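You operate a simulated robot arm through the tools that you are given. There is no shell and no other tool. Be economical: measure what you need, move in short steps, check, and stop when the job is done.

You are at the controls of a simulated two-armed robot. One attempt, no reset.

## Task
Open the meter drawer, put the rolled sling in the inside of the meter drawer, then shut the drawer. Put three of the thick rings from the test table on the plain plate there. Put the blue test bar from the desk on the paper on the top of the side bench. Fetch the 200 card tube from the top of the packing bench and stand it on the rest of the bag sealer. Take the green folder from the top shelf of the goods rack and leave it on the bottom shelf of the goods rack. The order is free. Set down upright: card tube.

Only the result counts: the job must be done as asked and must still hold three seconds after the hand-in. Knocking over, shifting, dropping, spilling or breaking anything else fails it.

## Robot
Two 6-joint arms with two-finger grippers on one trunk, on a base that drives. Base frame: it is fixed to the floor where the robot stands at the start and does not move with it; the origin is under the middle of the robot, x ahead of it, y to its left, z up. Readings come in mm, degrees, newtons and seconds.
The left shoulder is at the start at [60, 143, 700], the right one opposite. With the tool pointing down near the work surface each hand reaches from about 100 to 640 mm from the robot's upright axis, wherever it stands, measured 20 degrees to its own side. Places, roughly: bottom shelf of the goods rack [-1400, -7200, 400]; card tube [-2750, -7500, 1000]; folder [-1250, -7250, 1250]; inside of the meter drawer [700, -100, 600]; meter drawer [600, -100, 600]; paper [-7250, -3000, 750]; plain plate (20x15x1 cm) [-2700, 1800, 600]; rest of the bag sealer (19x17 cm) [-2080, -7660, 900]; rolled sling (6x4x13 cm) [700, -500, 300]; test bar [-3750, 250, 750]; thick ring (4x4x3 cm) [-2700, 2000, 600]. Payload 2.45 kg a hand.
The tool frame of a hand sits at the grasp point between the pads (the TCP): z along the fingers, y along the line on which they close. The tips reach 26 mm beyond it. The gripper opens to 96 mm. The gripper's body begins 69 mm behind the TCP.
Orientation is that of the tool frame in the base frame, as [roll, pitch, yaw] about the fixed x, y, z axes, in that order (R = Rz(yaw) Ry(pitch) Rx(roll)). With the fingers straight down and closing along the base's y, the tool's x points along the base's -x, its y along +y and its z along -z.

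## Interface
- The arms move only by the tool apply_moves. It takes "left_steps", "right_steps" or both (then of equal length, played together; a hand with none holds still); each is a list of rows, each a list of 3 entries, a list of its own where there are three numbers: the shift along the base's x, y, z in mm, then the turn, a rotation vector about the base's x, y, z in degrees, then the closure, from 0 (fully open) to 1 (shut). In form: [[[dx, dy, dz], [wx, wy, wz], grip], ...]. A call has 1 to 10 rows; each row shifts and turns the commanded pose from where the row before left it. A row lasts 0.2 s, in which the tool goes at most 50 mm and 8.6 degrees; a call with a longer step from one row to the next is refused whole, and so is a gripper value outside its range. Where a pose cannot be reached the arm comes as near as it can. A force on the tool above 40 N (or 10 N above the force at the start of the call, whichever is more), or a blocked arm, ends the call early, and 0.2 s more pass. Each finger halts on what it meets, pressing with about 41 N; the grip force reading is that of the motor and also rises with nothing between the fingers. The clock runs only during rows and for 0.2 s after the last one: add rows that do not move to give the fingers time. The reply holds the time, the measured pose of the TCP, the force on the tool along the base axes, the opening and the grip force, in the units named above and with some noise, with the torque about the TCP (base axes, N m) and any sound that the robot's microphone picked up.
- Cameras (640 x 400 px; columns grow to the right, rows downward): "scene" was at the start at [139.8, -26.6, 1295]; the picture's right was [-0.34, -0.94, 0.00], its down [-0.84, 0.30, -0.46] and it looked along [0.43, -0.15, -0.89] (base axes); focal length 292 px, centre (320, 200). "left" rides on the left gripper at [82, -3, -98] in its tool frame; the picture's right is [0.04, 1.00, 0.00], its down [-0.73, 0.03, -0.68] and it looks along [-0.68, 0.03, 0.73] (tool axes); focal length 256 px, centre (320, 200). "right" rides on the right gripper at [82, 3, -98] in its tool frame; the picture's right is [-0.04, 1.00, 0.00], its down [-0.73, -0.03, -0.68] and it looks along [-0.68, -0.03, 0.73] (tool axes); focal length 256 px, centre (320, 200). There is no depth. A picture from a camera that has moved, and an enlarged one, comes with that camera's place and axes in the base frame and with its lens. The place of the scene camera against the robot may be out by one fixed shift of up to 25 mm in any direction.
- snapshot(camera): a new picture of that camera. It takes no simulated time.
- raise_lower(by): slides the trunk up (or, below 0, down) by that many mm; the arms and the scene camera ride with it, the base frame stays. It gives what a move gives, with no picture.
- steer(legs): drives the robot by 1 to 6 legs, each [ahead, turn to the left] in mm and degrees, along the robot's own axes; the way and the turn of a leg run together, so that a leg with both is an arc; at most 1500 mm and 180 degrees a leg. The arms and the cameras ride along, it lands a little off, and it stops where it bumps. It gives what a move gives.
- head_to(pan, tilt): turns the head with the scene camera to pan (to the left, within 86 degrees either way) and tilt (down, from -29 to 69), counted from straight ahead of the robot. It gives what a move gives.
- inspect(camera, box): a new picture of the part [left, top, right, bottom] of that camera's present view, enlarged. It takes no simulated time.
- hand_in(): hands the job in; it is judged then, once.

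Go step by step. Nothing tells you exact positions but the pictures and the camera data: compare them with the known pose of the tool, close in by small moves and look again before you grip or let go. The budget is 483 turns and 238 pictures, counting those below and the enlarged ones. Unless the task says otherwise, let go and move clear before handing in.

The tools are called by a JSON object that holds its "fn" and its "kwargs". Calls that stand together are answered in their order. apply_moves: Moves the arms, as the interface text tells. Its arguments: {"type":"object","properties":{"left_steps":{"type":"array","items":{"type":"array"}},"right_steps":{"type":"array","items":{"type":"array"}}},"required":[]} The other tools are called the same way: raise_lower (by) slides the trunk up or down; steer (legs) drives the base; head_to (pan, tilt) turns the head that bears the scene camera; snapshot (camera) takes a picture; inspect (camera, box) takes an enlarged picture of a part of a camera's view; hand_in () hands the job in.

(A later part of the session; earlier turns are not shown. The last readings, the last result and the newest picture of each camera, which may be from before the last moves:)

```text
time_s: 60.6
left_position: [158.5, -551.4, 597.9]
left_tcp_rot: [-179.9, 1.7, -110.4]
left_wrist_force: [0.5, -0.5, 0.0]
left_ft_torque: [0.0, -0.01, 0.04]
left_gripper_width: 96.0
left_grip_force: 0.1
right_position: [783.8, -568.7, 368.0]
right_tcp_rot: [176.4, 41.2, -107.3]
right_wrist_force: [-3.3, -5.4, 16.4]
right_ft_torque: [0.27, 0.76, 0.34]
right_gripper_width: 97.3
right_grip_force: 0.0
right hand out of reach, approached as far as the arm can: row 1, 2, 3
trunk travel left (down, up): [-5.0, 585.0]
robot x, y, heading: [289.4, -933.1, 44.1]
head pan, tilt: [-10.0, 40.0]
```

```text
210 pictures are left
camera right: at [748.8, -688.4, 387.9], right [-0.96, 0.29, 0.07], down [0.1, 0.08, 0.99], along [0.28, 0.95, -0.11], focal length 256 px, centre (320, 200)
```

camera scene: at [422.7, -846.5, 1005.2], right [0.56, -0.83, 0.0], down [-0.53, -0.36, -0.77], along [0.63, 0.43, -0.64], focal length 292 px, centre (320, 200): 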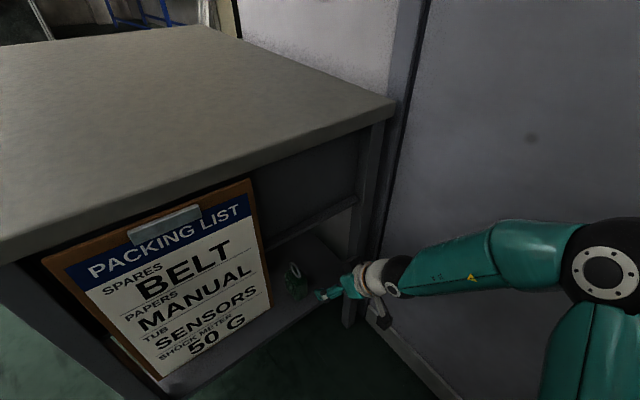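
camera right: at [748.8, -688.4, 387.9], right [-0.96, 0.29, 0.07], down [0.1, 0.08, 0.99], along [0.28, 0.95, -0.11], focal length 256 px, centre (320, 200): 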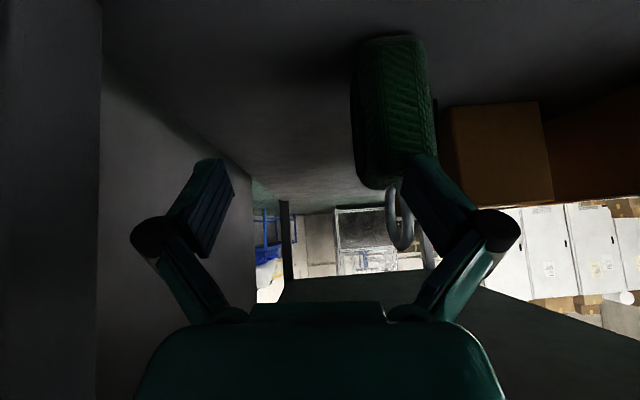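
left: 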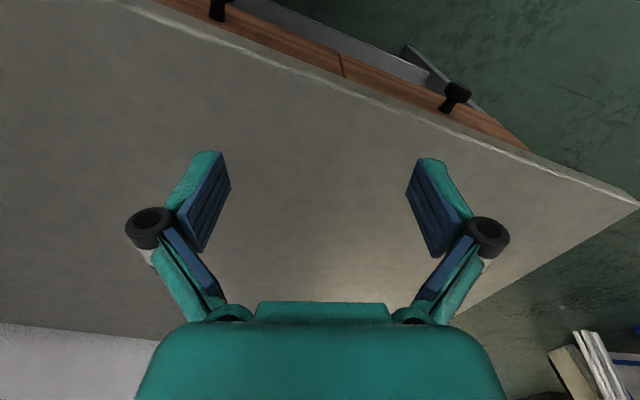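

A fingertip is resting on the sling's top, so I back the hand up and out, and drive back a little more for reach.

{"fn": "apply_moves", "kwargs": {"right_steps": [[[0, 0, 20], [0, 0, 0], 0], [[0, 0, 25], [0, 0, 0], 0], [[-12, -38, 0], [0, 0, 0], 0], [[-12, -38, 0], [0, 0, 0], 0], [[-6, -19, 0], [0, 0, 0], 0]]}}

{"fn": "steer", "kwargs": {"legs": [[-90, 0]]}}

{"fn": "snapshot", "kwargs": {"camera": "right"}}

```text
time_s: 61.9
left_position: [158.9, -550.6, 596.5]
left_tcp_rot: [180.0, 1.6, -110.3]
left_wrist_force: [0.6, 0.3, -0.7]
left_ft_torque: [0.0, 0.0, 0.01]
left_gripper_width: 96.0
left_grip_force: 0.0
right_position: [762.7, -666.7, 402.4]
right_tcp_rot: [176.5, 40.9, -107.3]
right_wrist_force: [0.9, 0.2, -0.7]
right_ft_torque: [0.03, -0.03, 0.03]
right_gripper_width: 96.1
right_grip_force: 0.0
right hand out of reach, approached as far as the arm can: row 2, 4, 5
trunk travel left (down, up): [-5.0, 585.0]
robot x, y, heading: [292.4, -929.2, 44.3]
head pan, tilt: [-10.0, 40.0]
```

```text
time_s: 63.0
left_position: [93.7, -614.0, 597.3]
left_tcp_rot: [180.0, 1.7, -110.3]
left_wrist_force: [0.5, -1.1, 0.6]
left_ft_torque: [-0.02, 0.01, 0.01]
left_gripper_width: 96.0
left_grip_force: 0.0
right_position: [696.9, -729.8, 401.7]
right_tcp_rot: [176.4, 40.8, -107.4]
right_wrist_force: [-1.0, 1.0, -0.4]
right_ft_torque: [0.03, 0.04, 0.0]
right_gripper_width: 96.1
right_grip_force: 0.1
trunk travel left (down, up): [-5.0, 585.0]
robot x, y, heading: [222.3, -995.5, 44.2]
head pan, tilt: [-10.0, 40.0]
```

```text
209 pictures are left
camera right: at [661.8, -849.7, 423.1], right [-0.95, 0.29, 0.07], down [0.1, 0.09, 0.99], along [0.28, 0.95, -0.11], focal length 256 px, centre (320, 200)
```

right: 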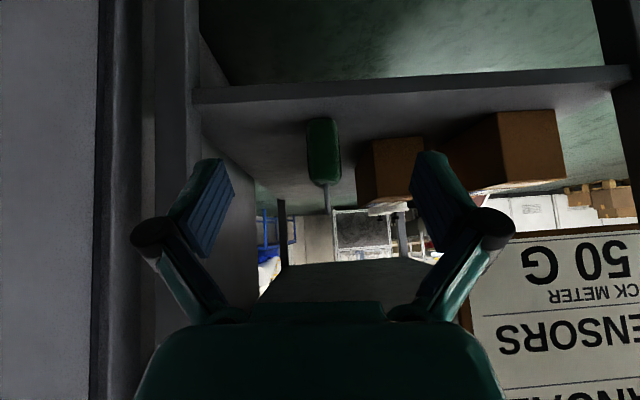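

{"fn": "apply_moves", "kwargs": {"right_steps": [[[10, 18, -5], [7.62, -2.42, 0], 0], [[10, 18, -10], [7.62, -2.42, 0], 0], [[10, 18, -10], [7.62, -2.42, 0], 0], [[8, 16, -15], [0, 0, 0], 0]]}}

{"fn": "snapshot", "kwargs": {"camera": "right"}}

```text
time_s: 64.0
left_position: [93.8, -614.5, 597.3]
left_tcp_rot: [-179.9, 1.7, -110.3]
left_wrist_force: [-0.1, 0.9, 0.8]
left_ft_torque: [0.01, 0.02, 0.01]
left_gripper_width: 96.0
left_grip_force: 0.0
right_position: [787.9, -659.1, 398.5]
right_tcp_rot: [176.0, 64.8, -107.5]
right_wrist_force: [0.7, 1.2, 0.0]
right_ft_torque: [-0.04, 0.0, -0.02]
right_gripper_width: 95.7
right_grip_force: 0.1
right hand out of reach, approached as far as the arm can: row 1, 2, 3, 4
trunk travel left (down, up): [-5.0, 585.0]
robot x, y, heading: [222.3, -995.2, 44.4]
head pan, tilt: [-10.0, 40.0]
```

```text
208 pictures are left
camera right: at [754.1, -777.4, 366.7], right [-0.96, 0.26, 0.07], down [-0.02, -0.31, 0.95], along [0.26, 0.92, 0.3], focal length 256 px, centre (320, 200)
```

right: 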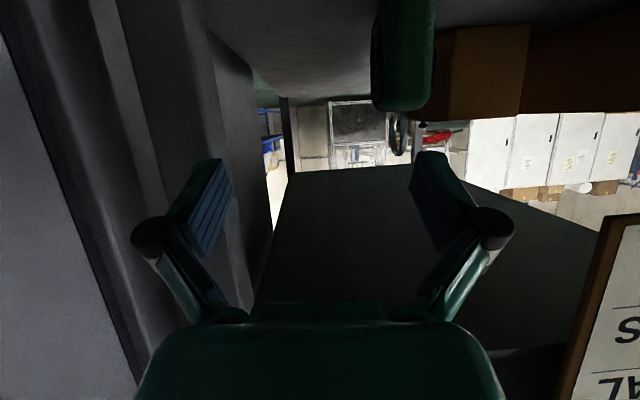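

{"fn": "steer", "kwargs": {"legs": [[-55, 0]]}}

{"fn": "apply_moves", "kwargs": {"right_steps": [[[-10, 10, -10], [0, 0, 0], 0], [[-10, 10, -10], [0, 0, 0], 0], [[-10, 10, -10], [0, 0, 0], 0], [[-10, 10, -10], [0, 0, 0], 0]]}}

{"fn": "snapshot", "kwargs": {"camera": "right"}}

```text
time_s: 64.9
left_position: [54.6, -652.8, 598.7]
left_tcp_rot: [-179.9, 1.7, -110.2]
left_wrist_force: [0.5, 0.3, 0.2]
left_ft_torque: [0.02, 0.01, 0.01]
left_gripper_width: 96.0
left_grip_force: 0.0
right_position: [748.6, -698.2, 398.3]
right_tcp_rot: [175.9, 64.7, -107.5]
right_wrist_force: [-0.6, 0.4, 0.0]
right_ft_torque: [0.02, 0.0, -0.03]
right_gripper_width: 95.9
right_grip_force: 0.2
trunk travel left (down, up): [-5.0, 585.0]
robot x, y, heading: [186.8, -1035.9, 44.3]
head pan, tilt: [-10.0, 40.0]
```

```text
time_s: 65.9
left_position: [53.0, -653.9, 599.3]
left_tcp_rot: [-180.0, 1.7, -110.3]
left_wrist_force: [0.5, -0.5, 0.3]
left_ft_torque: [0.05, 0.0, -0.01]
left_gripper_width: 95.7
left_grip_force: 0.0
right_position: [748.3, -652.4, 377.0]
right_tcp_rot: [175.2, 64.5, -108.0]
right_wrist_force: [-0.8, -0.4, 0.8]
right_ft_torque: [0.0, 0.0, 0.0]
right_gripper_width: 96.2
right_grip_force: 0.0
right hand out of reach, approached as far as the arm can: row 1, 2, 3, 4
trunk travel left (down, up): [-5.0, 585.0]
robot x, y, heading: [182.9, -1031.1, 44.3]
head pan, tilt: [-10.0, 40.0]
```

```text
207 pictures are left
camera right: at [714.3, -770.2, 346.2], right [-0.97, 0.25, 0.07], down [-0.01, -0.3, 0.95], along [0.26, 0.92, 0.3], focal length 256 px, centre (320, 200)
```

right: 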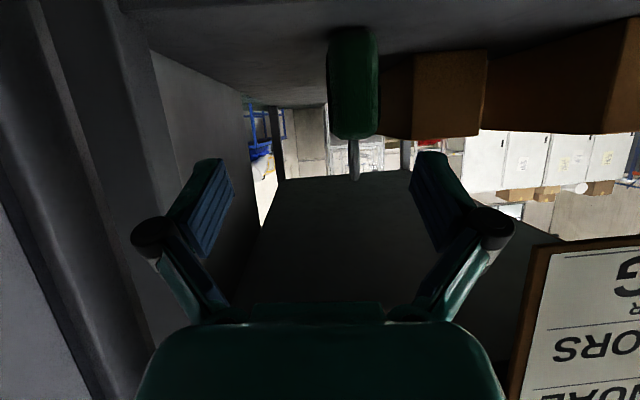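

{"fn": "apply_moves", "kwargs": {"right_steps": [[[-8, 14, -12], [0, 0, 0], 0], [[-8, 14, -12], [0, 0, 0], 0], [[-8, 14, -12], [0, 0, 0], 0], [[-5, 8, -10], [0, 0, 0], 0]]}}

{"fn": "snapshot", "kwargs": {"camera": "right"}}

{"fn": "snapshot", "kwargs": {"camera": "scene"}}

```text
time_s: 66.9
left_position: [53.5, -653.2, 596.9]
left_tcp_rot: [180.0, 1.6, -110.3]
left_wrist_force: [-0.5, -0.6, 0.6]
left_ft_torque: [0.01, 0.03, -0.01]
left_gripper_width: 95.9
left_grip_force: 0.0
right_position: [747.2, -594.6, 339.9]
right_tcp_rot: [175.2, 64.5, -107.9]
right_wrist_force: [-1.4, -0.3, -0.1]
right_ft_torque: [0.02, -0.01, 0.01]
right_gripper_width: 95.8
right_grip_force: 0.1
right hand out of reach, approached as far as the arm can: row 1, 2, 3, 4
trunk travel left (down, up): [-5.0, 585.0]
robot x, y, heading: [184.2, -1032.0, 44.2]
head pan, tilt: [-10.0, 40.0]
```

```text
206 pictures are left
camera right: at [713.7, -713.3, 309.6], right [-0.97, 0.25, 0.07], down [-0.01, -0.31, 0.95], along [0.26, 0.92, 0.3], focal length 256 px, centre (320, 200)
```

right: 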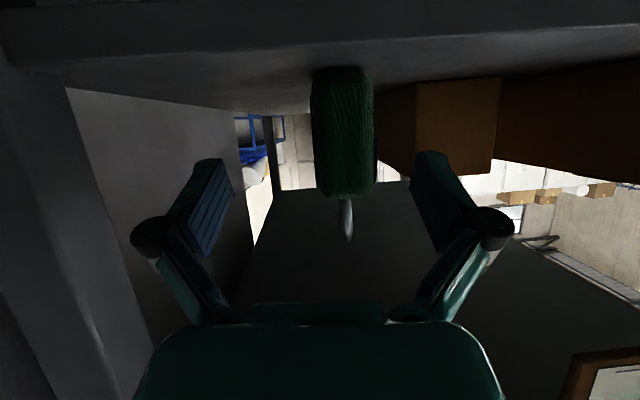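

```text
205 pictures are left
camera scene: at [318.1, -948.8, 1005.2], right [0.56, -0.83, 0.0], down [-0.53, -0.36, -0.77], along [0.63, 0.43, -0.64], focal length 292 px, centre (320, 200)
```

scene: 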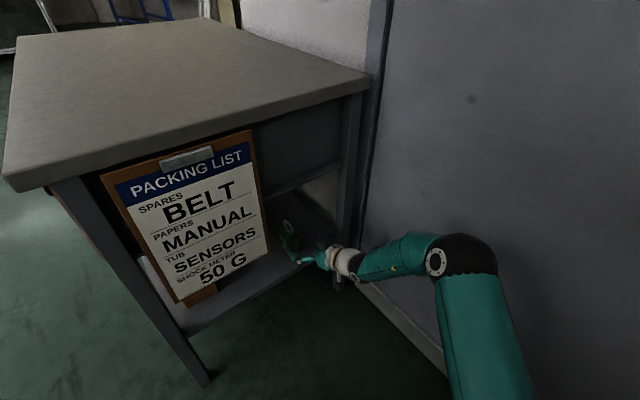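

{"fn": "apply_moves", "kwargs": {"right_steps": [[[-6, 17, -2], [0, 0, 0], 0], [[-6, 17, -2], [0, 0, 0], 0], [[-4, 17, 0], [0, 0, 0], 0]]}}

{"fn": "snapshot", "kwargs": {"camera": "right"}}

```text
time_s: 67.7
left_position: [54.3, -654.0, 598.2]
left_tcp_rot: [180.0, 1.7, -110.4]
left_wrist_force: [0.2, 0.4, -0.3]
left_ft_torque: [-0.02, 0.01, 0.03]
left_gripper_width: 96.0
left_grip_force: 0.0
right_position: [732.0, -543.2, 338.0]
right_tcp_rot: [175.3, 64.6, -107.8]
right_wrist_force: [0.2, 0.2, 0.3]
right_ft_torque: [-0.02, 0.01, 0.04]
right_gripper_width: 96.2
right_grip_force: 0.0
trunk travel left (down, up): [-5.0, 585.0]
robot x, y, heading: [182.3, -1032.4, 44.0]
head pan, tilt: [-10.0, 40.0]
```

```text
204 pictures are left
camera right: at [697.8, -661.4, 306.1], right [-0.97, 0.25, 0.07], down [-0.01, -0.31, 0.95], along [0.26, 0.92, 0.3], focal length 256 px, centre (320, 200)
```

right: 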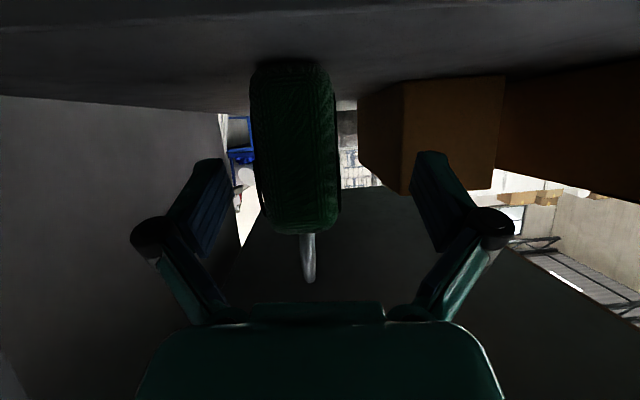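

{"fn": "apply_moves", "kwargs": {"right_steps": [[[8, 6, -3], [0, 0, 0], 0], [[8, 8, -3], [0, 0, 0], 0], [[4, 10, 0], [0, 0, 0], 0]]}}

{"fn": "snapshot", "kwargs": {"camera": "right"}}

```text
time_s: 68.5
left_position: [55.0, -652.9, 598.4]
left_tcp_rot: [-180.0, 1.7, -110.3]
left_wrist_force: [0.6, -0.2, 0.6]
left_ft_torque: [0.02, -0.01, -0.03]
left_gripper_width: 96.0
left_grip_force: 0.0
right_position: [751.7, -521.6, 332.4]
right_tcp_rot: [175.9, 64.6, -107.6]
right_wrist_force: [-0.8, -0.4, 0.0]
right_ft_torque: [0.01, -0.01, -0.04]
right_gripper_width: 96.1
right_grip_force: 0.0
trunk travel left (down, up): [-5.0, 585.0]
robot x, y, heading: [187.0, -1036.5, 44.4]
head pan, tilt: [-10.0, 40.0]
```

```text
203 pictures are left
camera right: at [716.8, -638.3, 300.0], right [-0.96, 0.26, 0.07], down [-0.01, -0.31, 0.95], along [0.26, 0.92, 0.3], focal length 256 px, centre (320, 200)
```

right: 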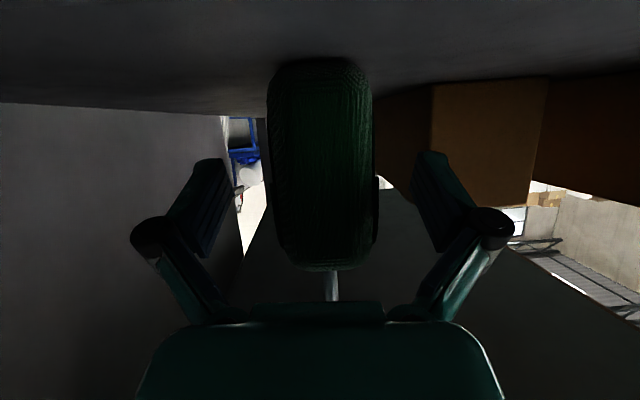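

{"fn": "apply_moves", "kwargs": {"right_steps": [[[0, 0, 0], [0, 0, 0], 1], [[0, 0, 0], [0, 0, 0], 1], [[0, 0, 0], [0, 0, 0], 1], [[0, 0, 0], [0, 0, 0], 1], [[0, 0, 25], [0, 0, 0], 1]]}}

{"fn": "snapshot", "kwargs": {"camera": "right"}}

```text
time_s: 69.7
left_position: [54.9, -652.5, 597.7]
left_tcp_rot: [180.0, 1.7, -110.4]
left_wrist_force: [-0.5, -0.1, 0.4]
left_ft_torque: [0.0, -0.02, 0.03]
left_gripper_width: 96.0
left_grip_force: 0.1
right_position: [751.7, -520.8, 355.7]
right_tcp_rot: [175.8, 64.5, -107.8]
right_wrist_force: [-0.8, -0.4, -2.3]
right_ft_torque: [0.02, -0.02, 0.0]
right_gripper_width: 39.8
right_grip_force: 41.0
trunk travel left (down, up): [-5.0, 585.0]
robot x, y, heading: [184.4, -1032.1, 44.4]
head pan, tilt: [-10.0, 40.0]
```

```text
202 pictures are left
camera right: at [717.2, -638.7, 324.1], right [-0.96, 0.26, 0.07], down [-0.01, -0.3, 0.95], along [0.26, 0.92, 0.3], focal length 256 px, centre (320, 200)
```

right: 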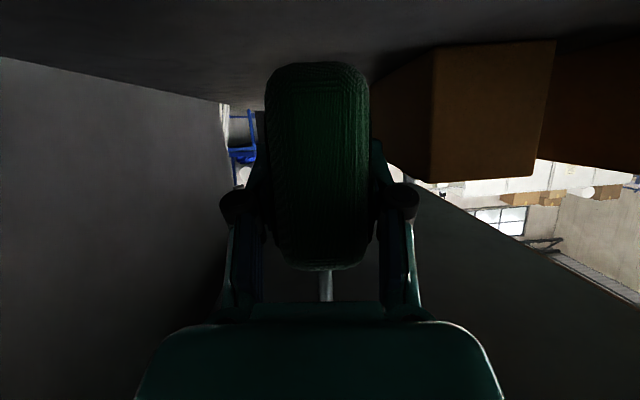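

The sling is gripped (39.8 mm). I draw it out of the shelf toward me.

{"fn": "apply_moves", "kwargs": {"right_steps": [[[0, 0, 12], [0, 0, 0], 1], [[-6, -22, 0], [0, 0, 0], 1], [[-6, -22, 0], [0, 0, 0], 1], [[-6, -22, 0], [0, 0, 0], 1], [[-6, -22, 0], [0, 0, 0], 1], [[-6, -22, 0], [0, 0, 0], 1]]}}

{"fn": "snapshot", "kwargs": {"camera": "right"}}

{"fn": "snapshot", "kwargs": {"camera": "scene"}}

```text
time_s: 71.1
left_position: [54.9, -652.8, 597.1]
left_tcp_rot: [-179.9, 1.7, -110.2]
left_wrist_force: [0.4, 0.2, 0.6]
left_ft_torque: [-0.02, 0.02, 0.0]
left_gripper_width: 96.1
left_grip_force: 0.1
right_position: [744.4, -625.4, 376.5]
right_tcp_rot: [175.0, 64.4, -107.9]
right_wrist_force: [-0.4, -0.5, -3.2]
right_ft_torque: [0.01, 0.01, -0.03]
right_gripper_width: 39.4
right_grip_force: 40.8
right hand out of reach, approached as far as the arm can: row 5, 6
trunk travel left (down, up): [-5.0, 585.0]
robot x, y, heading: [186.7, -1039.0, 44.5]
head pan, tilt: [-10.0, 40.0]
```

```text
201 pictures are left
camera right: at [709.5, -743.1, 345.2], right [-0.97, 0.25, 0.07], down [-0.01, -0.3, 0.95], along [0.26, 0.92, 0.3], focal length 256 px, centre (320, 200)
```

right: 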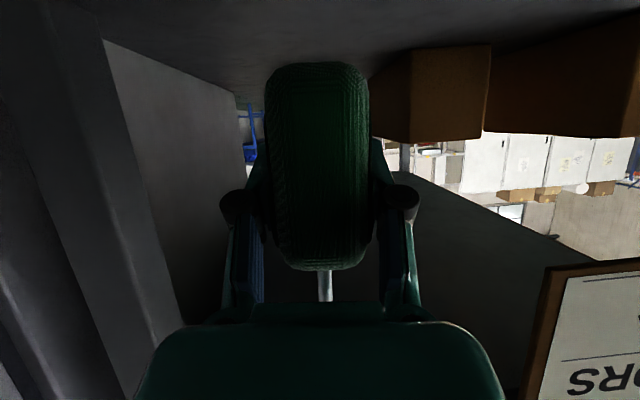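

```text
200 pictures are left
camera scene: at [318.3, -948.6, 1005.1], right [0.56, -0.83, 0.0], down [-0.53, -0.36, -0.77], along [0.63, 0.43, -0.64], focal length 292 px, centre (320, 200)
```

scene: 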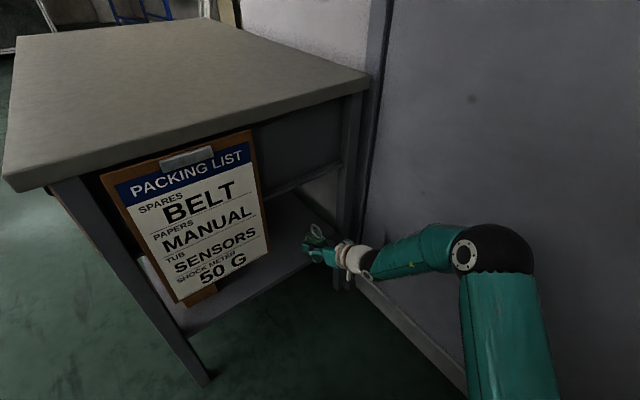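

{"fn": "apply_moves", "kwargs": {"right_steps": [[[-6, -22, 5], [0, 0, 0], 1], [[-6, -22, 5], [0, 0, 0], 1], [[-6, -22, 5], [0, 0, 0], 1]]}}

{"fn": "steer", "kwargs": {"legs": [[-130, 0]]}}

{"fn": "raise_lower", "kwargs": {"by": 320}}

{"fn": "snapshot", "kwargs": {"camera": "scene"}}

```text
time_s: 71.9
left_position: [53.8, -652.9, 598.4]
left_tcp_rot: [-180.0, 1.8, -110.4]
left_wrist_force: [-0.8, -0.3, -1.0]
left_ft_torque: [-0.03, -0.04, 0.02]
left_gripper_width: 96.0
left_grip_force: 0.0
right_position: [741.3, -688.5, 401.3]
right_tcp_rot: [175.2, 64.5, -107.9]
right_wrist_force: [0.9, -0.1, -2.0]
right_ft_torque: [0.02, 0.01, 0.03]
right_gripper_width: 39.1
right_grip_force: 40.9
right hand out of reach, approached as far as the arm can: row 1, 2, 3
trunk travel left (down, up): [-5.0, 585.0]
robot x, y, heading: [184.3, -1035.6, 44.3]
head pan, tilt: [-10.0, 40.0]
```

```text
time_s: 73.4
left_position: [-32.6, -733.9, 599.5]
left_tcp_rot: [-179.7, 2.1, -109.8]
left_wrist_force: [-0.2, -0.2, 0.5]
left_ft_torque: [0.0, -0.04, -0.02]
left_gripper_width: 96.2
left_grip_force: 0.1
right_position: [654.7, -766.4, 405.0]
right_tcp_rot: [175.7, 64.7, -107.2]
right_wrist_force: [0.6, -0.7, -3.1]
right_ft_torque: [0.01, 0.01, 0.02]
right_gripper_width: 39.6
right_grip_force: 40.5
trunk travel left (down, up): [-5.0, 585.0]
robot x, y, heading: [103.2, -1109.8, 44.9]
head pan, tilt: [-10.0, 40.0]
stopped in leg 1: the robot was blocked; the commanded pose is now the measured one
```

```text
time_s: 76.5
left_position: [-31.7, -734.9, 920.0]
left_tcp_rot: [-179.7, 2.0, -109.8]
left_wrist_force: [-0.5, 0.4, 0.4]
left_ft_torque: [0.01, -0.01, -0.01]
left_gripper_width: 96.0
left_grip_force: 0.1
right_position: [654.6, -765.8, 726.1]
right_tcp_rot: [175.7, 64.7, -107.2]
right_wrist_force: [-0.4, 0.2, -1.9]
right_ft_torque: [-0.02, 0.01, 0.03]
right_gripper_width: 39.7
right_grip_force: 40.6
trunk travel left (down, up): [-325.0, 265.0]
robot x, y, heading: [106.1, -1111.5, 44.7]
head pan, tilt: [-10.0, 40.0]
```

```text
199 pictures are left
camera scene: at [235.0, -1023.3, 1325.5], right [0.57, -0.82, 0.0], down [-0.53, -0.37, -0.77], along [0.63, 0.43, -0.64], focal length 292 px, centre (320, 200)
```

scene: 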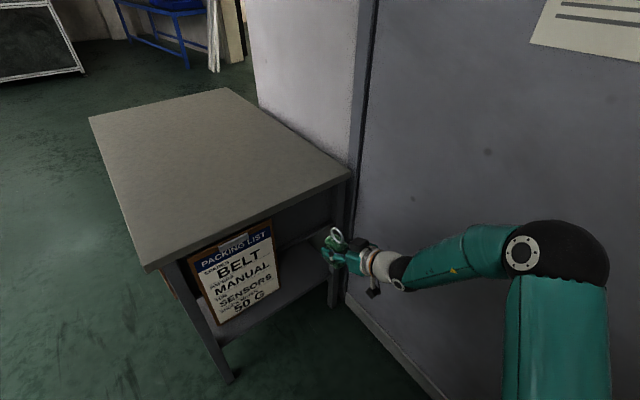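

I turn the right hand back to pointing down, raised, for carrying.

{"fn": "apply_moves", "kwargs": {"right_steps": [[[-10, 0, 20], [-7.62, 2.42, 0], 1], [[-10, 0, 20], [-7.62, 2.42, 0], 1], [[-10, 0, 20], [-7.62, 2.42, 0], 1], [[-10, 0, 20], [-7.62, 2.42, 0], 1], [[-10, 0, 20], [-7.62, 2.42, 0], 1], [[-10, 0, 20], [-7.62, 2.42, 0], 1], [[-10, 0, 20], [-7.62, 2.42, 0], 1], [[-10, 0, 20], [-7.62, 2.42, 0], 1]]}}

{"fn": "head_to", "kwargs": {"pan": 80, "tilt": 40}}

{"fn": "snapshot", "kwargs": {"camera": "scene"}}

```text
time_s: 78.3
left_position: [-32.6, -733.5, 919.0]
left_tcp_rot: [-179.7, 2.0, -109.9]
left_wrist_force: [0.3, 0.4, 0.6]
left_ft_torque: [0.01, 0.0, 0.01]
left_gripper_width: 96.0
left_grip_force: 0.0
right_position: [574.0, -756.3, 852.0]
right_tcp_rot: [171.3, 12.5, -107.3]
right_wrist_force: [-0.5, 0.4, -3.3]
right_ft_torque: [0.01, -0.01, 0.02]
right_gripper_width: 39.4
right_grip_force: 41.2
right hand out of reach, approached as far as the arm can: row 2, 3, 4, 5
trunk travel left (down, up): [-325.0, 265.0]
robot x, y, heading: [104.3, -1113.3, 44.8]
head pan, tilt: [-10.0, 40.0]
```

```text
time_s: 80.0
left_position: [-32.8, -733.1, 919.3]
left_tcp_rot: [-179.8, 2.0, -109.9]
left_wrist_force: [-0.1, 0.5, -0.5]
left_ft_torque: [0.01, -0.04, 0.0]
left_gripper_width: 96.2
left_grip_force: 0.2
right_position: [574.7, -756.1, 851.9]
right_tcp_rot: [171.2, 12.6, -107.4]
right_wrist_force: [0.1, -0.2, -2.8]
right_ft_torque: [0.04, -0.04, 0.05]
right_gripper_width: 39.3
right_grip_force: 41.0
trunk travel left (down, up): [-325.0, 265.0]
robot x, y, heading: [103.1, -1110.0, 44.7]
head pan, tilt: [80.0, 40.0]
```

```text
198 pictures are left
camera scene: at [117.3, -1001.5, 1325.0], right [0.82, 0.57, 0.0], down [0.36, -0.53, -0.77], along [-0.43, 0.63, -0.64], focal length 292 px, centre (320, 200)
```

scene: 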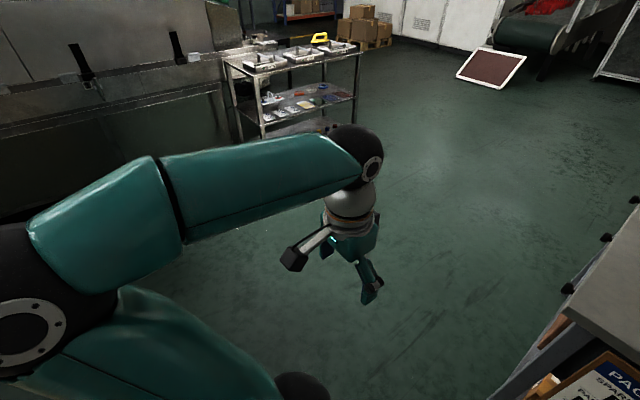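

{"fn": "raise_lower", "kwargs": {"by": 100}}

{"fn": "steer", "kwargs": {"legs": [[150, 0], [0, 74], [600, 0], [0, -24], [550, 0]]}}

{"fn": "head_to", "kwargs": {"pan": -60, "tilt": 45}}

{"fn": "snapshot", "kwargs": {"camera": "scene"}}

```text
time_s: 81.3
left_position: [-31.9, -733.3, 1018.6]
left_tcp_rot: [-179.8, 2.2, -109.9]
left_wrist_force: [1.0, -0.2, -0.5]
left_ft_torque: [0.0, 0.0, 0.02]
left_gripper_width: 95.8
left_grip_force: 0.0
right_position: [574.4, -757.0, 951.5]
right_tcp_rot: [171.1, 12.6, -107.4]
right_wrist_force: [0.1, -0.7, -2.8]
right_ft_torque: [0.01, -0.02, -0.04]
right_gripper_width: 39.5
right_grip_force: 40.7
trunk travel left (down, up): [-425.0, 165.0]
robot x, y, heading: [108.0, -1108.5, 44.6]
head pan, tilt: [80.0, 40.0]
```

```text
time_s: 84.7
left_position: [-122.1, -784.8, 1020.7]
left_tcp_rot: [-179.7, 2.1, -73.1]
left_wrist_force: [0.3, -0.9, -0.4]
left_ft_torque: [-0.01, 0.03, 0.01]
left_gripper_width: 96.1
left_grip_force: 0.0
right_position: [378.7, -437.7, 952.7]
right_tcp_rot: [171.2, 12.4, -70.3]
right_wrist_force: [0.0, 0.4, -2.2]
right_ft_torque: [0.0, -0.01, -0.01]
right_gripper_width: 39.5
right_grip_force: 41.3
trunk travel left (down, up): [-425.0, 165.0]
robot x, y, heading: [236.8, -1011.3, 81.5]
head pan, tilt: [80.0, 40.0]
stopped in leg 2: the robot was blocked; the commanded pose is now the measured one
```

```text
time_s: 86.9
left_position: [-120.5, -785.8, 1020.4]
left_tcp_rot: [-179.9, 2.2, -72.9]
left_wrist_force: [0.2, 0.2, -0.7]
left_ft_torque: [-0.01, 0.02, 0.0]
left_gripper_width: 96.3
left_grip_force: 0.0
right_position: [377.4, -436.6, 951.1]
right_tcp_rot: [171.2, 12.6, -70.3]
right_wrist_force: [-0.6, -0.2, -2.6]
right_ft_torque: [-0.01, 0.02, -0.01]
right_gripper_width: 39.8
right_grip_force: 41.0
trunk travel left (down, up): [-425.0, 165.0]
robot x, y, heading: [232.6, -1009.7, 81.4]
head pan, tilt: [-60.0, 45.0]
```

```text
197 pictures are left
camera scene: at [337.1, -923.6, 1417.9], right [0.37, -0.93, 0.0], down [-0.66, -0.26, -0.71], along [0.66, 0.26, -0.71], focal length 292 px, centre (320, 200)
```

scene: 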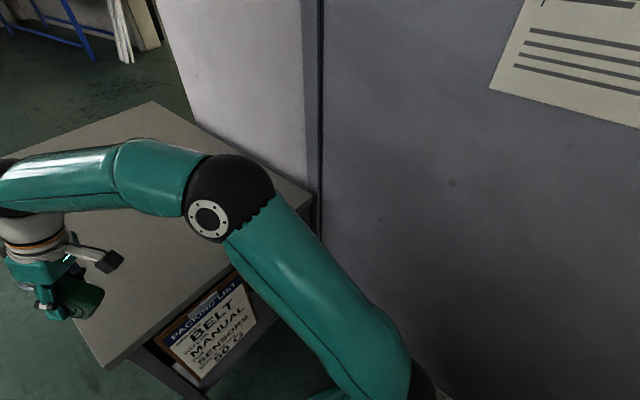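

Blocked by the crate behind; I pull the right hand in, turn back along the corridor and reverse out.

{"fn": "apply_moves", "kwargs": {"right_steps": [[[-8, -40, 0], [0, 0, 0], 1], [[-8, -40, 0], [0, 0, 0], 1], [[-8, -40, 0], [0, 0, 0], 1], [[-8, -40, 0], [0, 0, 0], 1], [[-8, -40, 0], [0, 0, 0], 1]]}}

{"fn": "steer", "kwargs": {"legs": [[0, -97], [-600, 0]]}}

```text
time_s: 88.1
left_position: [-121.8, -786.1, 1021.3]
left_tcp_rot: [-179.8, 2.4, -72.8]
left_wrist_force: [-0.2, -0.5, 0.3]
left_ft_torque: [0.02, 0.02, 0.0]
left_gripper_width: 95.9
left_grip_force: 0.0
right_position: [336.7, -639.3, 952.5]
right_tcp_rot: [171.2, 12.7, -70.3]
right_wrist_force: [0.3, -0.2, -2.4]
right_ft_torque: [0.03, -0.01, 0.0]
right_gripper_width: 39.6
right_grip_force: 41.0
trunk travel left (down, up): [-425.0, 165.0]
robot x, y, heading: [233.0, -1010.3, 81.4]
head pan, tilt: [-60.0, 45.0]
```

```text
time_s: 90.9
left_position: [134.4, -601.6, 1021.5]
left_tcp_rot: [-179.8, 2.4, -117.7]
left_wrist_force: [0.1, 0.2, -0.8]
left_ft_torque: [-0.03, 0.01, 0.02]
left_gripper_width: 96.0
left_grip_force: 0.1
right_position: [563.3, -819.1, 953.4]
right_tcp_rot: [171.2, 12.5, -115.0]
right_wrist_force: [-0.4, -0.6, -2.5]
right_ft_torque: [0.01, -0.03, -0.01]
right_gripper_width: 39.6
right_grip_force: 40.7
trunk travel left (down, up): [-425.0, 165.0]
robot x, y, heading: [222.8, -995.8, 37.8]
head pan, tilt: [-60.0, 45.0]
stopped in leg 1: the robot was blocked; the commanded pose is now the measured one
```

{"fn": "head_to", "kwargs": {"pan": -80, "tilt": 45}}

{"fn": "snapshot", "kwargs": {"camera": "scene"}}

{"fn": "head_to", "kwargs": {"pan": 60, "tilt": 55}}

{"fn": "snapshot", "kwargs": {"camera": "scene"}}

```text
time_s: 91.8
left_position: [134.1, -602.0, 1022.1]
left_tcp_rot: [-179.8, 2.2, -117.5]
left_wrist_force: [0.3, -0.2, -0.1]
left_ft_torque: [-0.02, -0.04, -0.03]
left_gripper_width: 96.0
left_grip_force: 0.1
right_position: [563.8, -819.5, 952.8]
right_tcp_rot: [171.2, 12.6, -114.9]
right_wrist_force: [-0.1, 0.4, -2.1]
right_ft_torque: [0.0, -0.03, -0.03]
right_gripper_width: 39.4
right_grip_force: 41.2
trunk travel left (down, up): [-425.0, 165.0]
robot x, y, heading: [222.2, -997.9, 37.5]
head pan, tilt: [-80.0, 45.0]
```

```text
196 pictures are left
camera scene: at [348.8, -1021.1, 1417.9], right [-0.67, -0.74, 0.0], down [-0.52, 0.48, -0.71], along [0.52, -0.48, -0.71], focal length 292 px, centre (320, 200)
```

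scene: 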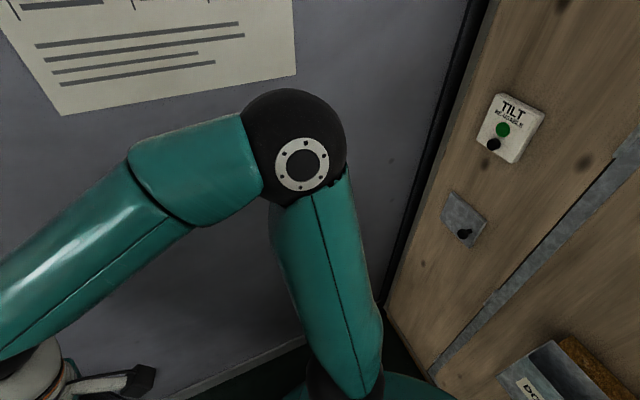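

```text
time_s: 94.0
left_position: [134.1, -601.7, 1022.2]
left_tcp_rot: [-179.8, 2.3, -117.7]
left_wrist_force: [-0.5, -0.8, -0.3]
left_ft_torque: [-0.03, 0.01, -0.01]
left_gripper_width: 95.9
left_grip_force: 0.0
right_position: [565.4, -819.3, 953.2]
right_tcp_rot: [171.1, 12.5, -114.9]
right_wrist_force: [0.8, -0.5, -2.6]
right_ft_torque: [0.0, 0.0, -0.03]
right_gripper_width: 39.5
right_grip_force: 41.7
trunk travel left (down, up): [-425.0, 165.0]
robot x, y, heading: [221.7, -1000.6, 37.7]
head pan, tilt: [60.0, 55.0]
```

```text
195 pictures are left
camera scene: at [279.0, -895.0, 1404.5], right [0.99, 0.13, 0.0], down [0.11, -0.81, -0.57], along [-0.08, 0.57, -0.82], focal length 292 px, centre (320, 200)
```

scene: 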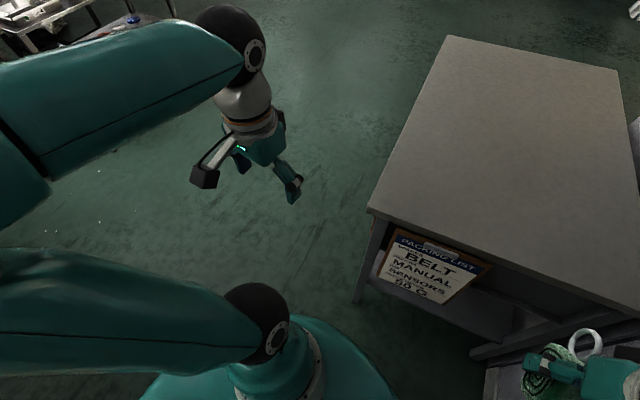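

My right elbow sticks out toward the crate. I stretch the right hand forward to pull the elbow in, reverse a bit, then turn.

{"fn": "apply_moves", "kwargs": {"right_steps": [[[30, 20, 0], [0, 0, 0], 1], [[30, 24, 0], [0, 0, 0], 1], [[30, 24, 0], [0, 0, 0], 1], [[30, 24, 0], [0, 0, 0], 1], [[25, 24, 0], [0, 0, 0], 1]]}}

{"fn": "steer", "kwargs": {"legs": [[-80, 0], [0, -30]]}}

{"fn": "head_to", "kwargs": {"pan": -80, "tilt": 40}}

{"fn": "snapshot", "kwargs": {"camera": "scene"}}

```text
time_s: 95.2
left_position: [134.4, -601.4, 1021.7]
left_tcp_rot: [-179.9, 2.2, -117.6]
left_wrist_force: [0.3, -0.7, -0.7]
left_ft_torque: [-0.04, 0.04, 0.01]
left_gripper_width: 96.2
left_grip_force: 0.1
right_position: [709.8, -701.3, 950.9]
right_tcp_rot: [171.2, 12.3, -114.9]
right_wrist_force: [0.5, 0.1, -2.3]
right_ft_torque: [-0.03, 0.02, -0.01]
right_gripper_width: 39.4
right_grip_force: 40.9
trunk travel left (down, up): [-425.0, 165.0]
robot x, y, heading: [225.0, -999.1, 37.6]
head pan, tilt: [60.0, 55.0]
```

```text
time_s: 97.9
left_position: [283.4, -658.8, 1021.9]
left_tcp_rot: [-179.8, 2.3, -147.7]
left_wrist_force: [-0.5, -0.3, 0.6]
left_ft_torque: [-0.03, 0.03, 0.01]
left_gripper_width: 96.1
left_grip_force: 0.1
right_position: [730.0, -1035.7, 953.5]
right_tcp_rot: [171.3, 12.4, -145.0]
right_wrist_force: [1.1, -0.2, -2.2]
right_ft_torque: [0.04, 0.01, 0.01]
right_gripper_width: 39.3
right_grip_force: 40.8
trunk travel left (down, up): [-425.0, 165.0]
robot x, y, heading: [155.7, -1029.9, 7.7]
head pan, tilt: [60.0, 55.0]
```

```text
time_s: 100.1
left_position: [283.7, -660.7, 1022.7]
left_tcp_rot: [-179.9, 2.3, -147.7]
left_wrist_force: [0.2, -0.7, 1.3]
left_ft_torque: [-0.01, 0.0, -0.02]
left_gripper_width: 96.2
left_grip_force: 0.1
right_position: [730.4, -1036.0, 953.1]
right_tcp_rot: [171.2, 12.5, -144.9]
right_wrist_force: [-0.5, 0.4, -2.2]
right_ft_torque: [-0.01, 0.02, -0.01]
right_gripper_width: 39.4
right_grip_force: 41.4
trunk travel left (down, up): [-425.0, 165.0]
robot x, y, heading: [161.6, -1028.5, 7.6]
head pan, tilt: [-80.0, 40.0]
```

```text
194 pictures are left
camera scene: at [263.9, -1108.6, 1425.2], right [-0.95, -0.3, 0.0], down [-0.19, 0.61, -0.77], along [0.23, -0.73, -0.64], focal length 292 px, centre (320, 200)
```

scene: 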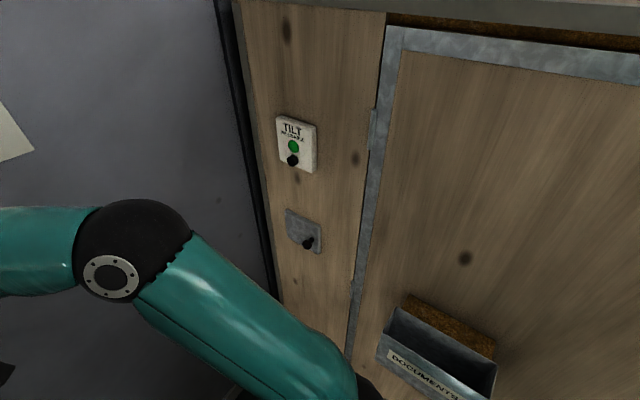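

{"fn": "steer", "kwargs": {"legs": [[0, -29], [-600, 0]]}}

{"fn": "head_to", "kwargs": {"pan": 60, "tilt": 40}}

{"fn": "snapshot", "kwargs": {"camera": "scene"}}

```text
time_s: 102.4
left_position: [447.2, -767.8, 1022.5]
left_tcp_rot: [-179.9, 2.3, -176.6]
left_wrist_force: [0.2, 0.7, 1.6]
left_ft_torque: [-0.02, -0.06, 0.01]
left_gripper_width: 95.8
left_grip_force: 0.1
right_position: [656.0, -1311.9, 954.1]
right_tcp_rot: [171.2, 12.4, -173.9]
right_wrist_force: [-0.3, 0.1, -2.7]
right_ft_torque: [-0.02, -0.03, 0.0]
right_gripper_width: 39.4
right_grip_force: 41.0
trunk travel left (down, up): [-425.0, 165.0]
robot x, y, heading: [161.9, -1018.0, -21.2]
head pan, tilt: [-80.0, 40.0]
stopped in leg 2: the robot was blocked; the commanded pose is now the measured one
```

```text
time_s: 104.6
left_position: [448.2, -767.0, 1022.4]
left_tcp_rot: [-180.0, 2.2, -176.6]
left_wrist_force: [-0.2, 0.3, 0.2]
left_ft_torque: [0.03, -0.03, -0.03]
left_gripper_width: 96.2
left_grip_force: 0.1
right_position: [657.2, -1311.5, 954.4]
right_tcp_rot: [171.2, 12.5, -173.9]
right_wrist_force: [-0.3, -0.8, -2.9]
right_ft_torque: [0.01, 0.0, 0.0]
right_gripper_width: 39.3
right_grip_force: 40.9
trunk travel left (down, up): [-425.0, 165.0]
robot x, y, heading: [162.8, -1016.9, -21.1]
head pan, tilt: [60.0, 40.0]
```

```text
193 pictures are left
camera scene: at [306.9, -989.6, 1425.2], right [0.63, -0.78, 0.0], down [-0.5, -0.4, -0.77], along [0.6, 0.48, -0.64], focal length 292 px, centre (320, 200)
```

scene: 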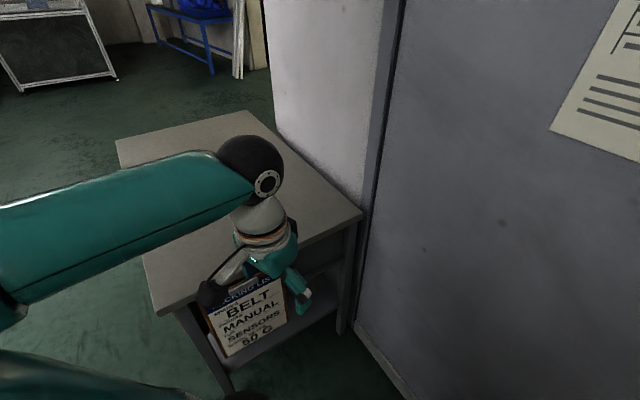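

{"fn": "head_to", "kwargs": {"pan": -86, "tilt": 60}}

{"fn": "snapshot", "kwargs": {"camera": "scene"}}

```text
time_s: 106.9
left_position: [447.6, -767.1, 1022.5]
left_tcp_rot: [-180.0, 2.2, -176.6]
left_wrist_force: [0.2, 0.2, 0.4]
left_ft_torque: [0.0, -0.04, 0.01]
left_gripper_width: 95.8
left_grip_force: 0.1
right_position: [656.4, -1310.5, 953.4]
right_tcp_rot: [171.2, 12.5, -173.9]
right_wrist_force: [0.0, -0.1, -2.3]
right_ft_torque: [-0.02, -0.01, 0.01]
right_gripper_width: 39.2
right_grip_force: 40.9
trunk travel left (down, up): [-425.0, 165.0]
robot x, y, heading: [162.5, -1015.0, -21.2]
head pan, tilt: [-85.9, 60.0]
```

```text
192 pictures are left
camera scene: at [221.2, -1106.7, 1398.4], right [-0.96, 0.29, 0.0], down [0.25, 0.83, -0.5], along [-0.15, -0.48, -0.87], focal length 292 px, centre (320, 200)
```

scene: 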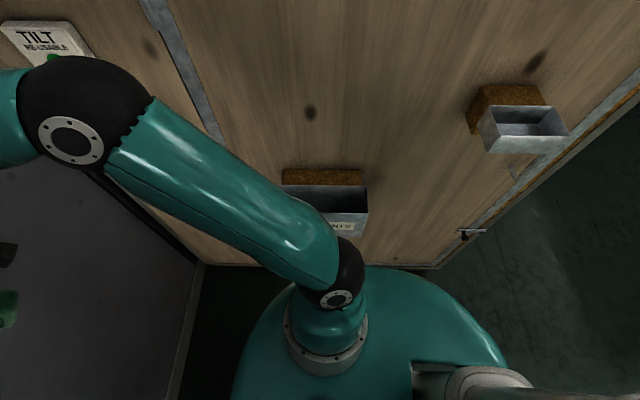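

The base itself rubs the crate. I turn left, move up toward the corridor middle, then reverse out.

{"fn": "steer", "kwargs": {"legs": [[0, 55], [130, 0], [0, -51], [-650, 0]]}}

```text
time_s: 109.0
left_position: [267.2, -656.3, 1023.4]
left_tcp_rot: [-179.7, 2.1, -144.1]
left_wrist_force: [0.7, 0.0, -0.3]
left_ft_torque: [-0.01, -0.01, -0.03]
left_gripper_width: 96.3
left_grip_force: 0.1
right_position: [736.8, -1003.9, 954.3]
right_tcp_rot: [171.3, 12.5, -141.5]
right_wrist_force: [0.9, -0.1, -2.5]
right_ft_torque: [-0.01, -0.02, 0.02]
right_gripper_width: 39.1
right_grip_force: 40.5
trunk travel left (down, up): [-425.0, 165.0]
robot x, y, heading: [166.2, -1029.6, 11.0]
head pan, tilt: [-85.9, 60.0]
stopped in leg 1: the robot was blocked; the commanded pose is now the measured one
```

{"fn": "steer", "kwargs": {"legs": [[60, 0], [90, 20]]}}

```text
time_s: 110.1
left_position: [316.8, -646.6, 1024.2]
left_tcp_rot: [-179.8, 2.0, -144.1]
left_wrist_force: [-0.3, -0.2, 0.6]
left_ft_torque: [-0.01, 0.0, 0.02]
left_gripper_width: 96.1
left_grip_force: 0.0
right_position: [781.9, -994.0, 953.5]
right_tcp_rot: [170.8, 11.5, -141.6]
right_wrist_force: [-0.2, 0.0, -2.0]
right_ft_torque: [0.01, -0.01, 0.06]
right_gripper_width: 39.5
right_grip_force: 40.9
trunk travel left (down, up): [-425.0, 165.0]
robot x, y, heading: [214.7, -1025.2, 11.3]
head pan, tilt: [-85.9, 60.0]
stopped in leg 1: the force on the tool passed its limit at 73 N (the readings are from after the stop); the commanded pose is now the measured one
```

{"fn": "apply_moves", "kwargs": {"right_steps": [[[-40, 0, 0], [0, 0, 0], 1], [[-40, 0, 0], [0, 0, 0], 1], [[-40, 0, 0], [0, 0, 0], 1]]}}

{"fn": "steer", "kwargs": {"legs": [[40, 15], [60, 10]]}}

{"fn": "snapshot", "kwargs": {"camera": "right"}}

```text
time_s: 110.9
left_position: [318.0, -645.5, 1025.6]
left_tcp_rot: [-179.7, 2.2, -144.2]
left_wrist_force: [-0.1, -0.4, -1.1]
left_ft_torque: [-0.03, -0.04, -0.04]
left_gripper_width: 96.1
left_grip_force: 0.0
right_position: [660.3, -992.3, 956.2]
right_tcp_rot: [170.8, 11.6, -141.5]
right_wrist_force: [-0.2, -1.0, -3.1]
right_ft_torque: [0.0, -0.05, 0.03]
right_gripper_width: 39.5
right_grip_force: 40.8
trunk travel left (down, up): [-425.0, 165.0]
robot x, y, heading: [216.1, -1022.7, 10.9]
head pan, tilt: [-85.9, 60.0]
```

```text
time_s: 113.0
left_position: [238.4, -592.1, 1023.8]
left_tcp_rot: [-179.8, 2.1, -119.1]
left_wrist_force: [0.1, -0.4, 0.0]
left_ft_torque: [0.0, 0.05, 0.03]
left_gripper_width: 96.0
left_grip_force: 0.1
right_position: [698.1, -762.2, 954.4]
right_tcp_rot: [170.8, 11.4, -116.5]
right_wrist_force: [0.2, -0.6, -2.4]
right_ft_torque: [0.0, 0.0, 0.0]
right_gripper_width: 39.5
right_grip_force: 40.7
trunk travel left (down, up): [-425.0, 165.0]
robot x, y, heading: [312.0, -986.3, 36.3]
head pan, tilt: [-85.9, 60.0]
```

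```text
191 pictures are left
camera right: at [664.3, -855.7, 1033.8], right [-0.88, 0.45, 0.17], down [0.39, 0.46, 0.8], along [0.28, 0.77, -0.58], focal length 256 px, centre (320, 200)
```

right: 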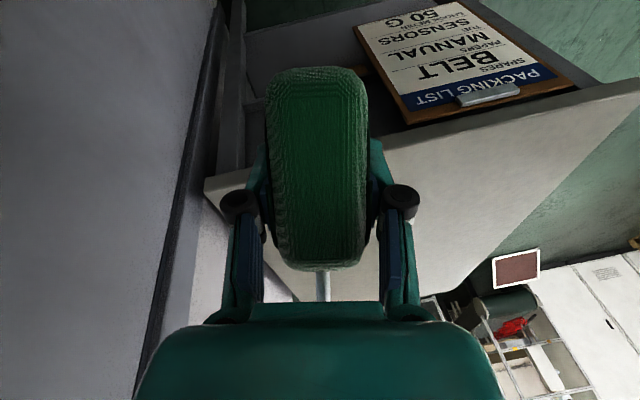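

{"fn": "apply_moves", "kwargs": {"right_steps": [[[-25, 38, 0], [0, 0, 0], 1], [[-25, 38, 0], [0, 0, 0], 1], [[-30, 38, 0], [0, 0, 0], 1], [[-30, 38, 0], [0, 0, 0], 1], [[-30, 30, 0], [0, 0, 0], 1]]}}

{"fn": "head_to", "kwargs": {"pan": -70, "tilt": 50}}

{"fn": "snapshot", "kwargs": {"camera": "scene"}}

```text
time_s: 114.2
left_position: [239.6, -594.5, 1026.0]
left_tcp_rot: [-179.9, 2.2, -119.1]
left_wrist_force: [-0.6, -0.8, 1.0]
left_ft_torque: [0.02, 0.08, -0.01]
left_gripper_width: 96.1
left_grip_force: 0.0
right_position: [573.9, -586.5, 968.7]
right_tcp_rot: [169.9, 12.8, -118.6]
right_wrist_force: [1.2, -0.4, -2.1]
right_ft_torque: [0.0, -0.01, 0.02]
right_gripper_width: 39.6
right_grip_force: 41.1
trunk travel left (down, up): [-425.0, 165.0]
robot x, y, heading: [308.9, -985.5, 36.0]
head pan, tilt: [-85.9, 60.0]
```

```text
time_s: 115.0
left_position: [237.9, -594.2, 1025.0]
left_tcp_rot: [-179.8, 2.1, -119.1]
left_wrist_force: [0.3, -0.3, 0.4]
left_ft_torque: [-0.01, 0.0, 0.0]
left_gripper_width: 96.2
left_grip_force: 0.1
right_position: [573.5, -585.9, 965.5]
right_tcp_rot: [169.9, 12.5, -118.4]
right_wrist_force: [0.1, -0.5, -1.9]
right_ft_torque: [0.0, -0.01, 0.01]
right_gripper_width: 39.5
right_grip_force: 41.0
trunk travel left (down, up): [-425.0, 165.0]
robot x, y, heading: [306.8, -981.4, 36.1]
head pan, tilt: [-70.0, 50.0]
```

```text
190 pictures are left
camera scene: at [440.7, -996.8, 1411.4], right [-0.56, -0.83, 0.0], down [-0.64, 0.43, -0.64], along [0.53, -0.36, -0.77], focal length 292 px, centre (320, 200)
```

scene: 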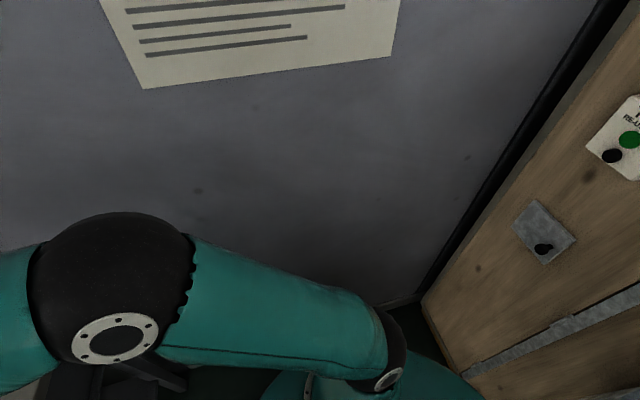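

{"fn": "steer", "kwargs": {"legs": [[0, -52], [-300, 0]]}}

{"fn": "snapshot", "kwargs": {"camera": "scene"}}

```text
time_s: 117.3
left_position: [506.7, -637.2, 1025.8]
left_tcp_rot: [-179.8, 2.2, -158.6]
left_wrist_force: [-0.9, -0.1, -0.4]
left_ft_torque: [0.02, -0.02, 0.02]
left_gripper_width: 95.8
left_grip_force: 0.0
right_position: [760.2, -832.8, 955.4]
right_tcp_rot: [170.6, 11.3, -156.4]
right_wrist_force: [-0.1, -0.9, -2.9]
right_ft_torque: [0.01, -0.07, -0.01]
right_gripper_width: 39.1
right_grip_force: 40.9
trunk travel left (down, up): [-425.0, 165.0]
robot x, y, heading: [313.5, -968.5, -3.3]
head pan, tilt: [-70.0, 50.0]
stopped in leg 1: the robot was blocked; the commanded pose is now the measured one
```

```text
189 pictures are left
camera scene: at [414.2, -1049.1, 1411.1], right [-0.96, -0.29, 0.0], down [-0.22, 0.73, -0.64], along [0.18, -0.62, -0.77], focal length 292 px, centre (320, 200)
```

scene: 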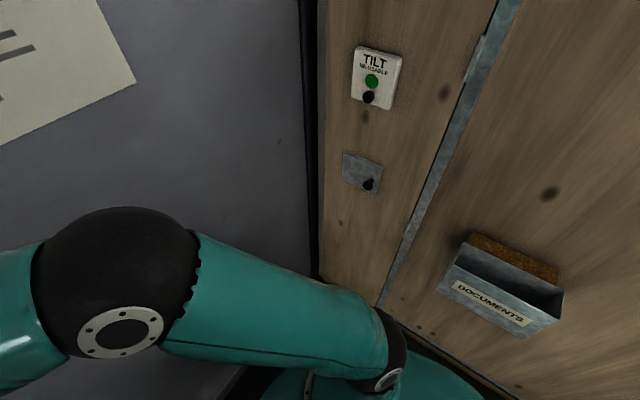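

{"fn": "steer", "kwargs": {"legs": [[-70, 0], [0, -14], [-300, 0]]}}

```text
time_s: 121.0
left_position: [223.5, -599.6, 1025.5]
left_tcp_rot: [-179.8, 2.2, -172.6]
left_wrist_force: [-0.3, 0.8, 0.3]
left_ft_torque: [-0.05, -0.02, 0.01]
left_gripper_width: 95.7
left_grip_force: 0.0
right_position: [422.6, -851.3, 957.9]
right_tcp_rot: [170.7, 11.7, -170.5]
right_wrist_force: [-1.6, 0.2, -1.8]
right_ft_torque: [0.0, -0.07, -0.04]
right_gripper_width: 39.4
right_grip_force: 40.6
trunk travel left (down, up): [-425.0, 165.0]
robot x, y, heading: [-46.5, -875.2, -17.3]
head pan, tilt: [-70.0, 50.0]
```

{"fn": "steer", "kwargs": {"legs": [[-170, 0], [0, 115], [450, 0]]}}

{"fn": "head_to", "kwargs": {"pan": -60, "tilt": 50}}

{"fn": "snapshot", "kwargs": {"camera": "scene"}}

```text
time_s: 124.7
left_position: [-166.5, -445.5, 1025.5]
left_tcp_rot: [-179.9, 2.2, -134.8]
left_wrist_force: [0.0, -1.0, 0.5]
left_ft_torque: [0.01, 0.01, 0.02]
left_gripper_width: 96.1
left_grip_force: 0.1
right_position: [163.8, -532.3, 970.6]
right_tcp_rot: [169.5, 12.8, -134.9]
right_wrist_force: [0.2, -0.1, -2.9]
right_ft_torque: [-0.02, 0.01, 0.0]
right_gripper_width: 39.4
right_grip_force: 41.3
trunk travel left (down, up): [-425.0, 165.0]
robot x, y, heading: [-209.5, -840.9, 20.4]
head pan, tilt: [-70.0, 50.0]
stopped in leg 2: the robot was blocked; the commanded pose is now the measured one
```

```text
time_s: 125.5
left_position: [-166.1, -445.0, 1026.5]
left_tcp_rot: [-179.9, 2.2, -135.0]
left_wrist_force: [0.3, 0.5, 0.2]
left_ft_torque: [-0.01, 0.0, 0.05]
left_gripper_width: 96.0
left_grip_force: 0.1
right_position: [163.2, -531.0, 972.9]
right_tcp_rot: [169.6, 12.8, -134.9]
right_wrist_force: [-0.4, 1.3, -1.1]
right_ft_torque: [0.02, 0.0, -0.02]
right_gripper_width: 39.7
right_grip_force: 41.0
trunk travel left (down, up): [-425.0, 165.0]
robot x, y, heading: [-205.5, -843.1, 20.3]
head pan, tilt: [-60.0, 50.0]
```

```text
188 pictures are left
camera scene: at [-69.8, -876.3, 1410.9], right [-0.64, -0.77, 0.0], down [-0.59, 0.49, -0.64], along [0.49, -0.41, -0.77], focal length 292 px, centre (320, 200)
```

scene: 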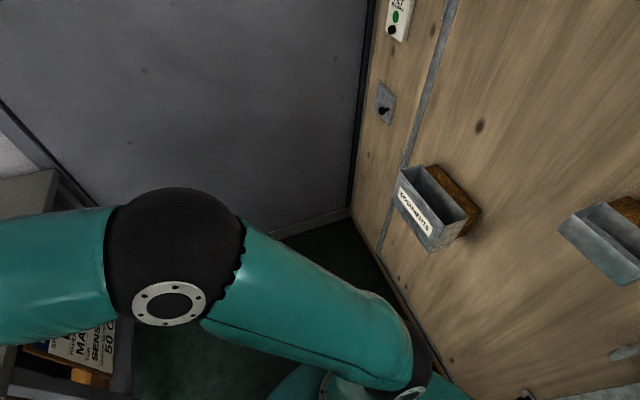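

{"fn": "head_to", "kwargs": {"pan": 86, "tilt": 45}}

{"fn": "snapshot", "kwargs": {"camera": "scene"}}

```text
time_s: 127.8
left_position: [-166.1, -445.7, 1026.9]
left_tcp_rot: [-179.9, 2.3, -134.9]
left_wrist_force: [-0.6, 0.2, 0.2]
left_ft_torque: [-0.01, 0.01, 0.03]
left_gripper_width: 96.3
left_grip_force: 0.1
right_position: [162.9, -530.6, 972.9]
right_tcp_rot: [169.6, 12.8, -134.9]
right_wrist_force: [-0.3, -0.3, -2.7]
right_ft_torque: [-0.01, 0.01, 0.0]
right_gripper_width: 39.5
right_grip_force: 41.2
trunk travel left (down, up): [-425.0, 165.0]
robot x, y, heading: [-201.5, -843.5, 20.4]
head pan, tilt: [85.9, 45.0]
```

```text
187 pictures are left
camera scene: at [-151.6, -748.9, 1417.9], right [0.96, 0.28, 0.0], down [0.2, -0.68, -0.71], along [-0.2, 0.68, -0.71], focal length 292 px, centre (320, 200)
```

scene: 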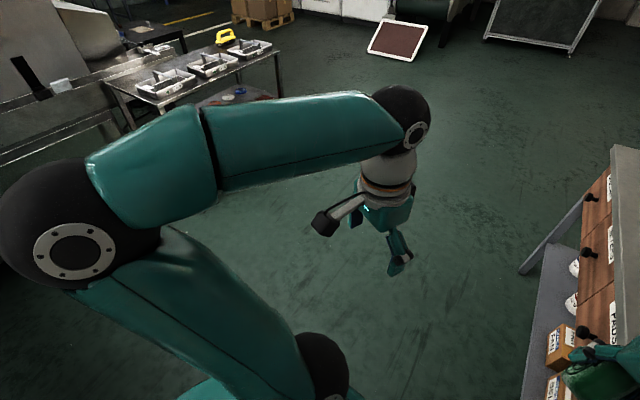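

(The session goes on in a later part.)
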